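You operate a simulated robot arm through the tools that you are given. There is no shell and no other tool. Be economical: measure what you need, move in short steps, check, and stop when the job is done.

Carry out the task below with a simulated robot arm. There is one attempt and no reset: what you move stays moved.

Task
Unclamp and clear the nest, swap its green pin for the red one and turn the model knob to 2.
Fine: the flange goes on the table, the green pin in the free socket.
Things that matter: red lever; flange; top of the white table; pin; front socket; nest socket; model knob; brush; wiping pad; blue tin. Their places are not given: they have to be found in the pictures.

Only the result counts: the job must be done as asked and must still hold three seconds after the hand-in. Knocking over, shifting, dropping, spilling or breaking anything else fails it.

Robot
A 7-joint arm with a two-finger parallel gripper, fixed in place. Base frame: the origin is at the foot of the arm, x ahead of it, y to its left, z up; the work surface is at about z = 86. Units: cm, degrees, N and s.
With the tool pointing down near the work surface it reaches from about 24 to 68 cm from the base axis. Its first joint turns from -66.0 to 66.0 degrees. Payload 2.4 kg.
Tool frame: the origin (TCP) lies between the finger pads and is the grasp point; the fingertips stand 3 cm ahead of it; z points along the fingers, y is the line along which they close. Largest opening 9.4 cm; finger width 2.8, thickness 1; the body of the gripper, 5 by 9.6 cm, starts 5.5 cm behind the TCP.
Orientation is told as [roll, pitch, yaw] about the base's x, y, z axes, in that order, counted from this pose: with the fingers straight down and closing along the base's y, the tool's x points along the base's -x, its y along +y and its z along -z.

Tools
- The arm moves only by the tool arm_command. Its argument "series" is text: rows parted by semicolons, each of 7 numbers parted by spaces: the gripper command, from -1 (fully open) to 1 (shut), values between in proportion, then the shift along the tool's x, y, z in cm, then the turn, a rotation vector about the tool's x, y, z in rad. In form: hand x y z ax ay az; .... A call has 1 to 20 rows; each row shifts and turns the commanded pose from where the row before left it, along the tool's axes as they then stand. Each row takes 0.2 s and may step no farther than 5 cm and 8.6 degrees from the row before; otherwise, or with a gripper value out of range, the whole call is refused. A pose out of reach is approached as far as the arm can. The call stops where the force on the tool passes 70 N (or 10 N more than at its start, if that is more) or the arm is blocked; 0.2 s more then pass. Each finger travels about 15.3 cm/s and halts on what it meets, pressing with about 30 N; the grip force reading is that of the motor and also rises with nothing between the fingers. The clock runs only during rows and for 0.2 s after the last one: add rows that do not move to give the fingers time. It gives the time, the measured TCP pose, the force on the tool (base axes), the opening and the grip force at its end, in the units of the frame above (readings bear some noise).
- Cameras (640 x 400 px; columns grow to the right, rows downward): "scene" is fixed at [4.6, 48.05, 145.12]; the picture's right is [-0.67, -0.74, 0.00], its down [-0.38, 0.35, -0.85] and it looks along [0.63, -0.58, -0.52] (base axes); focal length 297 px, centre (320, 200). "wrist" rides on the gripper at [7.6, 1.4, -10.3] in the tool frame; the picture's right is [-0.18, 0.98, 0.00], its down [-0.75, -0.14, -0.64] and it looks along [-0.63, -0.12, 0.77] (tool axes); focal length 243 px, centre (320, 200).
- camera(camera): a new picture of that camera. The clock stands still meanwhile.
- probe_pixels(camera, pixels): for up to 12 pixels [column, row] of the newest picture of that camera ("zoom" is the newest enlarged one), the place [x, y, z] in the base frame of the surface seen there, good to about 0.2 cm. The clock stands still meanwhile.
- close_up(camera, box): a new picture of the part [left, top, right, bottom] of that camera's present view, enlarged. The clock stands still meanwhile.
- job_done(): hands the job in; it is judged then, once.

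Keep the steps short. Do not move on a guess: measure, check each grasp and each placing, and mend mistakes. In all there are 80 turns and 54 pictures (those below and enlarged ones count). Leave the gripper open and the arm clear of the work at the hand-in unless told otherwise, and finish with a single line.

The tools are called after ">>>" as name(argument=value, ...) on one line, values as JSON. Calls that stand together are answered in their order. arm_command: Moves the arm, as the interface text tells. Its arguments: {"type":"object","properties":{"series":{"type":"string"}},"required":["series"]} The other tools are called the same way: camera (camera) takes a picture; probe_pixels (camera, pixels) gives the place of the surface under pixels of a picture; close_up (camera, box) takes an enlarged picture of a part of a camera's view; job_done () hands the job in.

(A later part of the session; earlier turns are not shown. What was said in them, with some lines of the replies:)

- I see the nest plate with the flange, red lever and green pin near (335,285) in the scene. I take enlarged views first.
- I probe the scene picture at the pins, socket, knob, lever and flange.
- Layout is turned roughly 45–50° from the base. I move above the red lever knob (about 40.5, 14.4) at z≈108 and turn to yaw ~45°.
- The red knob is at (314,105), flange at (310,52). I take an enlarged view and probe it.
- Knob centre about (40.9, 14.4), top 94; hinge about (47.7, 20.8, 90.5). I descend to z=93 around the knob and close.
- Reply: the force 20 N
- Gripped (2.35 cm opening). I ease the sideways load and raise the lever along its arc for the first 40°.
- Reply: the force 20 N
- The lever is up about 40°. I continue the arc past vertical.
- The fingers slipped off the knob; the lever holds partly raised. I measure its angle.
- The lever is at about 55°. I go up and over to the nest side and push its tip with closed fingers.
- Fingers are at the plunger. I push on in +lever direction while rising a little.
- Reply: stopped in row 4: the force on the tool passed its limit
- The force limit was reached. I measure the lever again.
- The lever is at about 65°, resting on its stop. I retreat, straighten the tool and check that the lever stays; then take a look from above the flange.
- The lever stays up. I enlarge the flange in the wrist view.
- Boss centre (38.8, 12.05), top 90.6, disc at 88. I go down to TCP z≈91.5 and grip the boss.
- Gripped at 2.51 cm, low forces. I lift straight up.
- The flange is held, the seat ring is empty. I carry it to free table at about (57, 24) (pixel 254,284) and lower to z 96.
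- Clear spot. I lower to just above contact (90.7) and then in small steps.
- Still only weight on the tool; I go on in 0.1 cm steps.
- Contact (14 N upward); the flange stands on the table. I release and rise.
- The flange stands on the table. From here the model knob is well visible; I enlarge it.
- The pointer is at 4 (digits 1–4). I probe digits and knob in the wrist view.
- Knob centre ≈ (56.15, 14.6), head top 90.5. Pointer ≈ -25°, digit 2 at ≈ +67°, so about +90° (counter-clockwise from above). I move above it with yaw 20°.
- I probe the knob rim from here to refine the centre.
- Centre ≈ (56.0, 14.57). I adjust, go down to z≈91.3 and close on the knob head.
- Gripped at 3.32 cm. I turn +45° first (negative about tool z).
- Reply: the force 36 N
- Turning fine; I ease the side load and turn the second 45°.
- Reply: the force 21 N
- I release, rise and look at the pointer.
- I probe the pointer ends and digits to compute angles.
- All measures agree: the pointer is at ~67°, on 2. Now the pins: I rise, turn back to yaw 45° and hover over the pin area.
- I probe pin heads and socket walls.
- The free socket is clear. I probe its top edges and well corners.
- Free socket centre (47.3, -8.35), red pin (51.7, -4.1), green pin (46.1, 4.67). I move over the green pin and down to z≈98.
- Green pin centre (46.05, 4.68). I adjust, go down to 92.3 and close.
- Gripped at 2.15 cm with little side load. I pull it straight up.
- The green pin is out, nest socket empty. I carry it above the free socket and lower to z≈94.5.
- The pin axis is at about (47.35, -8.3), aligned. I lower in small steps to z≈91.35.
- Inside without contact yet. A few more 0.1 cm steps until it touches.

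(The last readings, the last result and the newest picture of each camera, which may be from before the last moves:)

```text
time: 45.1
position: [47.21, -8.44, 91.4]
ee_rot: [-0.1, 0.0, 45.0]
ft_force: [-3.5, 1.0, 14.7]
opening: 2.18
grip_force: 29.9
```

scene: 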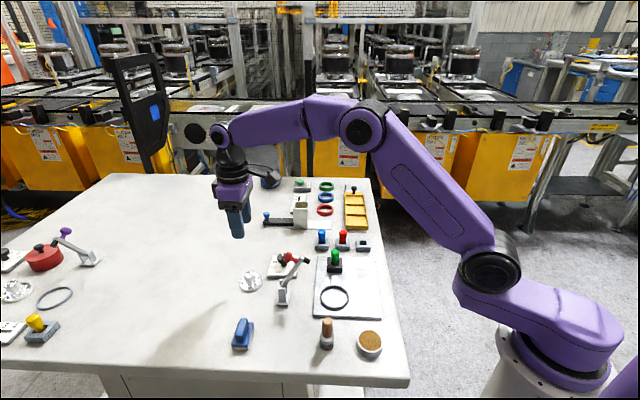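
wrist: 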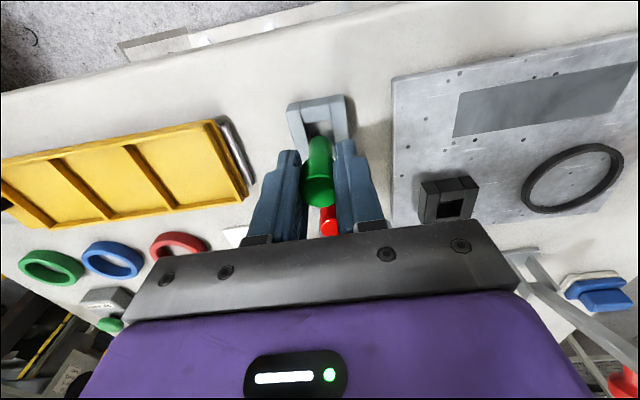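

It stands on the bottom (15 N up). I release and rise, then check.

>>> arm_command(series="0.5 0 0 -0.1 0 0 0;0 0 0 0 0 0 0;0 0 0 0 0 0 0;0 0 0 -3 0 0 0;0 0 0 -4 0 0 0;0 -3 0 -4 0 0 0;0 -3 0 0 0 0 0;0 0 0 0 0 0 0")

>>> close_up(camera="scene", box=[260, 190, 420, 290])

>>> camera(camera="wrist")

```text
time: 46.9
position: [51.54, -4.22, 102.48]
ee_rot: [-0.2, 0.1, 45.0]
ft_force: [0.5, -0.2, 0.4]
opening: 4.66
grip_force: 0.1
```

```text
4.00 times, centred on (340, 240) of scene
```

zoom: 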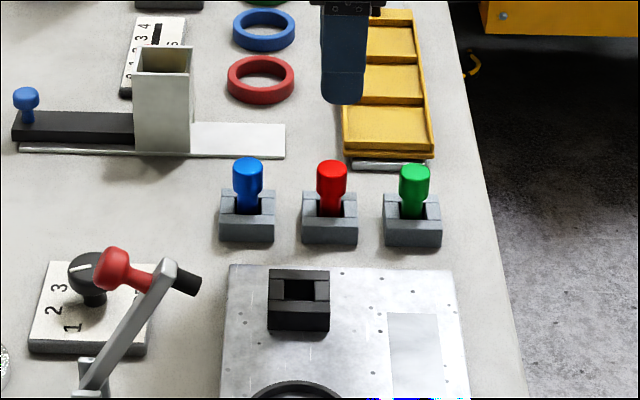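

```text
14 pictures are left
```

wrist: 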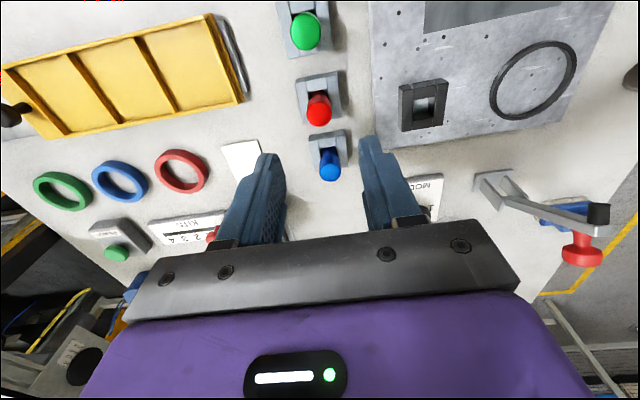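

The green pin stands in the front socket. I probe the red head and the nest socket's well.

>>> probe_pixels(camera="wrist", pixels=[[319, 112], [308, 112], [330, 111], [319, 103], [320, 122], [402, 90], [444, 84], [405, 128], [442, 120], [413, 101], [433, 98], [424, 120]])

>>> close_up(camera="wrist", box=[384, 65, 464, 145])

```text
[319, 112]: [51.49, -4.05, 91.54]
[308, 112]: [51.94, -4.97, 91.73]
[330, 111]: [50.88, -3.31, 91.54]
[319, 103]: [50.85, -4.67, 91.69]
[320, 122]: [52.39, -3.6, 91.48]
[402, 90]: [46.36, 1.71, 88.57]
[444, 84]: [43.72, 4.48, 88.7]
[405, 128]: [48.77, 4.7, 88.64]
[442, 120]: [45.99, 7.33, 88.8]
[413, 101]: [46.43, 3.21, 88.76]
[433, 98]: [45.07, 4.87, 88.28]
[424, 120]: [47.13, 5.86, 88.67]
```

```text
5.00 times, centred on (424, 105) of wrist
```

zoom: 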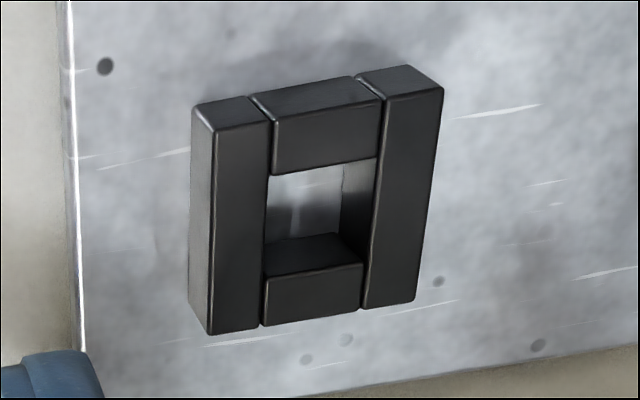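

Red head centre (51.5, -4.1). I go down to z≈91.3 and close.

>>> arm_command(series="0 -0.05 0.05 4 0 0 0;0 0 0 4 0 0 0;0 0 0 3.15 0 0 0;0 0 0 0 0 0 0;1 0 0 0 0 0 0;1 0 0 0 0 0 0;1 0 0 0 0 0 0")

```text
time: 48.5
position: [51.34, -4.15, 91.29]
ee_rot: [-0.1, 0.1, 45.0]
ft_force: [0.6, 0.5, 0.2]
opening: 2.16
grip_force: 30.0
```

Gripped at 2.16 cm. I pull it up and carry it above the nest socket.

>>> arm_command(series="1 0 0 -0.5 0 0 0;1 0 0 -1 0 0 0;1 0 0 -1.5 0 0 0;1 0 0 -2 0 0 0;1 0 0 -3.5 0 0 0;1 0 0 -3.5 0 0 0;1 -0.8 3.33 0 0 0 0;1 -0.8 3.33 0 0 0 0;1 -0.79 3.32 0 0 0 0;1 0 0 0 0 0 0;1 0 0 4 0 0 0;1 0 0 3.5 0 0 0;1 0 0 0 0 0 0;1 0 0 0 0 0 0")

>>> close_up(camera="scene", box=[296, 220, 376, 270])

>>> camera(camera="wrist")

```text
time: 51.5
position: [46.07, 4.8, 95.63]
ee_rot: [-0.1, 0.1, 45.1]
ft_force: [0.4, 0.3, -0.3]
opening: 2.14
grip_force: 30.0
```

```text
8.00 times, centred on (336, 245) of scene
```

zoom: 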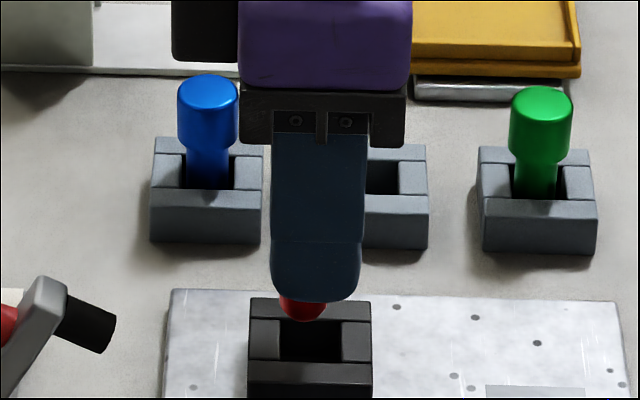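

```text
11 pictures are left
```

wrist: 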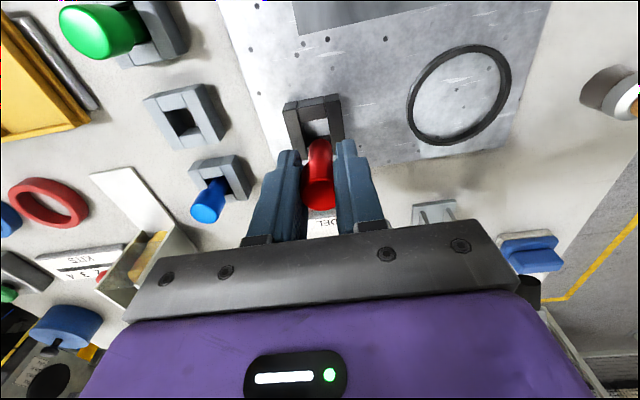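

>>> probe_pixels(camera="zoom", pixels=[[302, 304], [302, 315], [287, 306], [318, 306], [275, 308], [345, 308], [262, 340], [360, 340], [310, 372]])

>>> probe_pixels(camera="wrist", pixels=[[317, 150], [317, 185], [288, 110], [335, 100], [318, 115]])

```text
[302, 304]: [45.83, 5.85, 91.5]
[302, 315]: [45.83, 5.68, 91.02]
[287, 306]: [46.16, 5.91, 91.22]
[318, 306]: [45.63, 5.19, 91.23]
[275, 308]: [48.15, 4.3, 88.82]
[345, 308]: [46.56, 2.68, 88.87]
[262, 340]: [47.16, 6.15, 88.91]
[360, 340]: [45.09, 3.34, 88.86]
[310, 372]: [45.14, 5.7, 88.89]
```

```text
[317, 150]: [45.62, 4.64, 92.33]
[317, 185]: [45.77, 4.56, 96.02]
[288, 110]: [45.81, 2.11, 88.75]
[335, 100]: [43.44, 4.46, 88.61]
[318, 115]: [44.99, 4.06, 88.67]
```

The pin looks about 0.35 cm too far along -tool x and 0.2 in y. I correct and re-measure closer.

>>> arm_command(series="1 0.33 -0.2 0.4 0 0 0;1 0 0 0 0 0 0;1 0 0 0 0 0 0")

>>> close_up(camera="scene", box=[312, 240, 360, 270])

>>> close_up(camera="wrist", box=[270, 80, 366, 160])

```text
time: 52.3
position: [45.93, 4.23, 95.17]
ee_rot: [-0.1, 0.1, 45.0]
ft_force: [0.5, -0.5, -0.3]
opening: 2.12
grip_force: 30.2
```

```text
13.33 times, centred on (336, 255) of scene
```

zoom: 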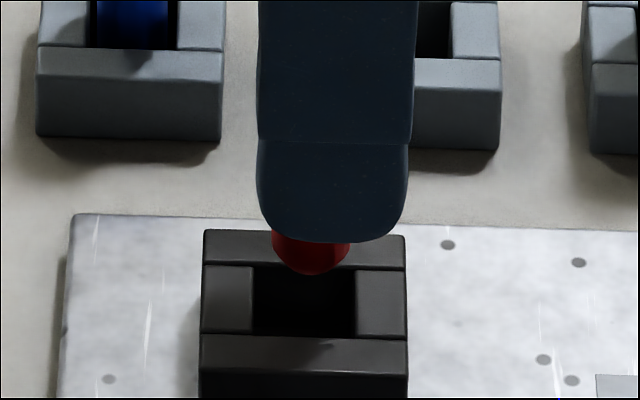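

```text
5.00 times, centred on (318, 120) of wrist
```

zoom: 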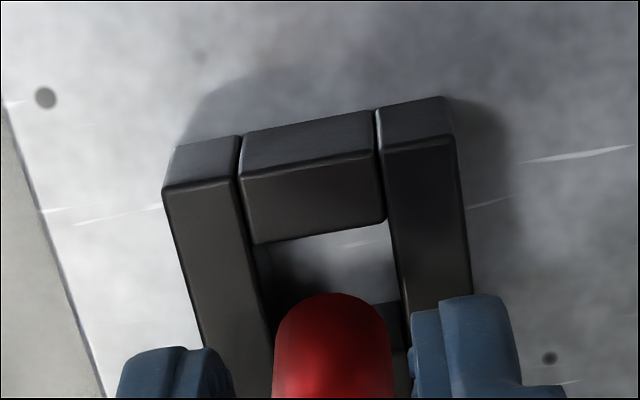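

Sideways in the wrist view the pin is centred in the well; in the scene view it is ~0.1 cm off along tool x. I correct that and insert in steps.

>>> arm_command(series="1 -0.1 0 0.5 0 0 0;1 0 0 0.5 0 0 0;1 0 0 0.5 0 0 0;1 0 0 0.5 0 0 0;1 0 0 0.4 0 0 0;1 0 0 0.15 0 0 0;1 0 0 0 0 0 0")

```text
time: 53.9
position: [46.1, 4.13, 92.64]
ee_rot: [-0.1, 0.1, 45.0]
ft_force: [0.1, -0.4, -0.6]
opening: 2.15
grip_force: 29.5
```

No contact force, pin is inside the well. I continue to the bottom.

>>> arm_command(series="1 0 0 0.1 0 0 0;1 0 0 0.1 0 0 0;1 0 0 0.1 0 0 0;1 0 0 0 0 0 0")

>>> close_up(camera="scene", box=[296, 220, 376, 270])

```text
time: 54.9
position: [46.23, 4.33, 92.43]
ee_rot: [-0.1, 0.1, 45.1]
ft_force: [0.2, -0.3, -0.2]
opening: 2.15
grip_force: 29.8
```

```text
8.00 times, centred on (336, 245) of scene
```

zoom: 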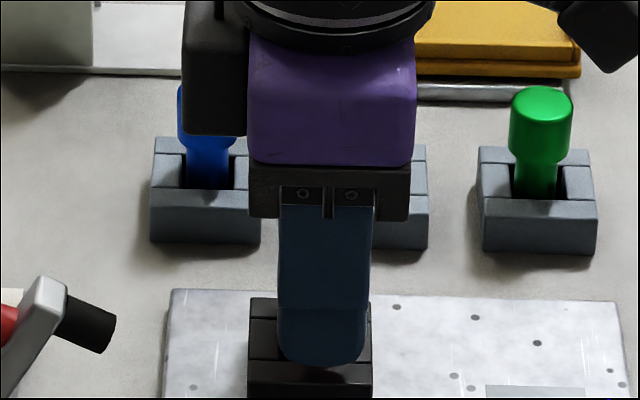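

Still free; a few more 0.07 cm steps to touch.

>>> arm_command(series="1 0 0 0.07 0 0 0;1 0 0 0.07 0 0 0;1 0 0 0 0 0 0")

```text
time: 55.7
position: [46.23, 4.22, 92.34]
ee_rot: [-0.1, 0.3, 45.0]
ft_force: [-0.4, -0.1, 0.3]
opening: 2.15
grip_force: 29.6
```

>>> arm_command(series="1 0 0 0.07 0 0 0;1 0 0 0.07 0 0 0;1 0 0 0 0 0 0")

```text
time: 56.5
position: [46.1, 4.42, 92.3]
ee_rot: [-0.2, 0.1, 44.9]
ft_force: [-2.5, -0.8, 12.6]
opening: 2.16
grip_force: 29.9
```

Seated (12.6 N up). I release, rise and back away to a clear pose.

>>> arm_command(series="0.5 0 0 -0.1 0 0 0;0 0 0 0 0 0 0;0 0 0 0 0 0 0;-0.3 0 0 -3 0 0 0;-1 0 0 -4 0 0 0;-1 0 0 -4 0 0 0;-1 2 0 -4 0 0 0;-1 3 0 -3 0 0 0;-1 3 0 -3 0 0 0;-1 0 0 0 0 0 0")

>>> camera(camera="scene")

>>> close_up(camera="scene", box=[230, 215, 390, 315])

```text
time: 58.7
position: [40.33, -1.25, 113.31]
ee_rot: [0.0, 0.0, 45.1]
ft_force: [0.3, 1.0, -0.4]
opening: 9.39
grip_force: 0.0
```

```text
7 pictures are left
```

scene: 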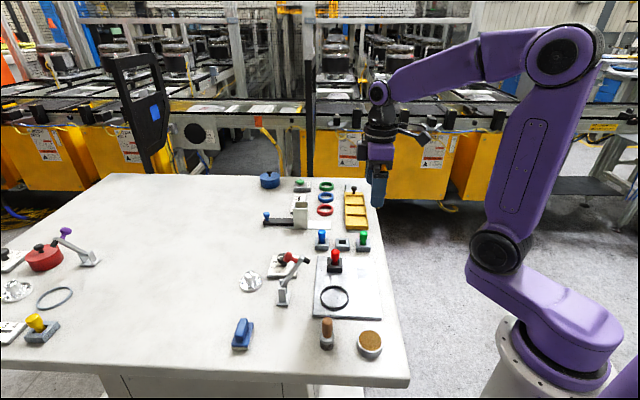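

```text
4.00 times, centred on (310, 265) of scene
```

zoom: 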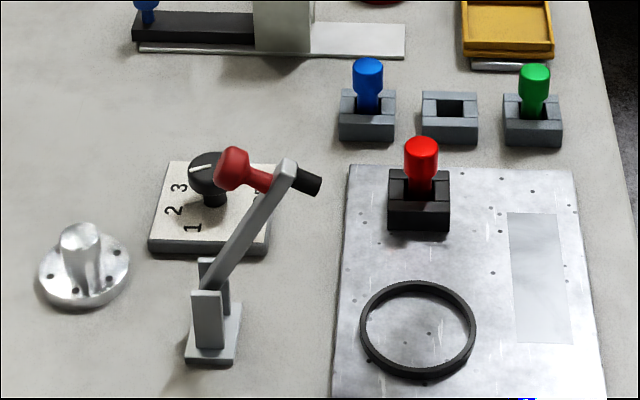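

All in place. The lever stands at ~65°; I make sure this is its stop by a second gentle push from the nest side with closed fingers.

>>> arm_command(series="1 -3.23 3.42 0 0 0 0;1 -3.23 3.42 0 0 0 0;1 -3.23 3.42 0 0 0 0;1 0 0 0 0 0 0;1 0 0 4.5 0 0 0;1 0 0 4.5 0 0 0;1 0 0 4 0 0 0;1 -1 0 0 0 0 0;1 -1 0 0 0 0 0;1 -0.5 0 0 0 0 0;1 -0.3 0 0 0 0 0;1 0 0 0 0 0 0")

```text
time: 61.3
position: [42.12, 14.64, 100.27]
ee_rot: [-0.1, 0.1, 45.0]
ft_force: [-0.1, -0.1, -0.1]
opening: 0.03
grip_force: 30.3
```

Not touching yet. I push on in 0.3 cm steps.

>>> arm_command(series="1 -0.3 0 0 0 0 0;1 -0.3 0 0 0 0 0;1 -0.3 0 0 0 0 0;1 0 0 0 0 0 0")

>>> close_up(camera="scene", box=[230, 215, 390, 315])

```text
time: 62.3
position: [42.15, 14.72, 100.24]
ee_rot: [0.2, 1.2, 44.9]
ft_force: [-26.9, -40.2, 15.3]
opening: 0.03
grip_force: 29.5
```

```text
4.00 times, centred on (310, 265) of scene
```

zoom: 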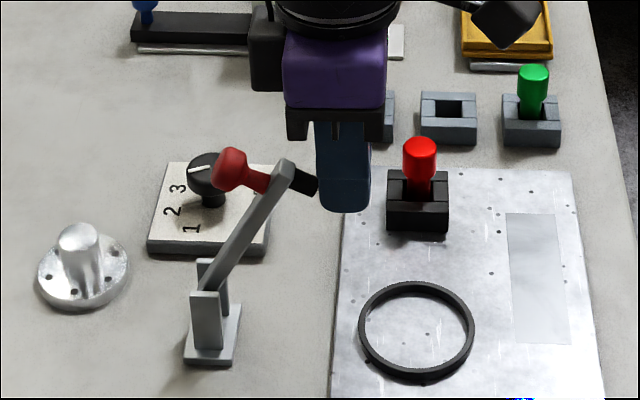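

With 48 N the lever does not move: it is at its stop. I back off, rise and open.

>>> arm_command(series="1 1.5 0 0 0 0 0;1 2 0 0 0 0 0;1 1 0 -4 0 0 0;-1 0 0 -4.5 0 0 0;-1 0 0 -4.5 0 0 0;-1 3 -3 0 0 0 0;-1 3 -3 0 0 0 0;-1 0 0 0 0 0 0")

>>> close_up(camera="scene", box=[220, 170, 412, 362])

```text
time: 64.1
position: [39.26, 3.61, 113.44]
ee_rot: [-0.1, 0.1, 45.1]
ft_force: [-0.4, -0.2, 0.7]
opening: 9.38
grip_force: 0.1
```

```text
2.08 times, centred on (316, 266) of scene
```

zoom: 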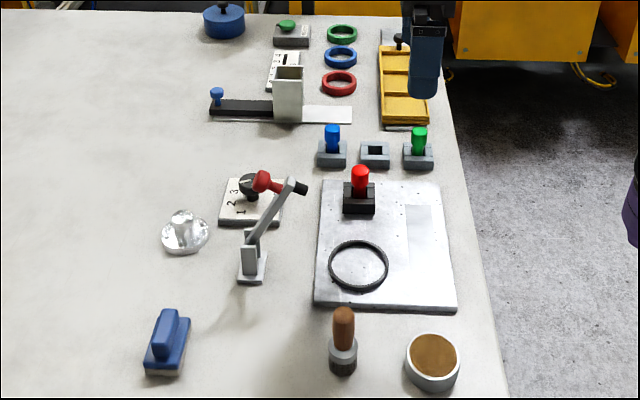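

Everything is in place, the gripper is open and the arm is clear, so I hand in.

>>> job_done()

```text
The job is handed in.
```

Job handed in: lever open against its stop, flange on the table, red pin in the nest socket, green pin in the front socket, model knob at 2.
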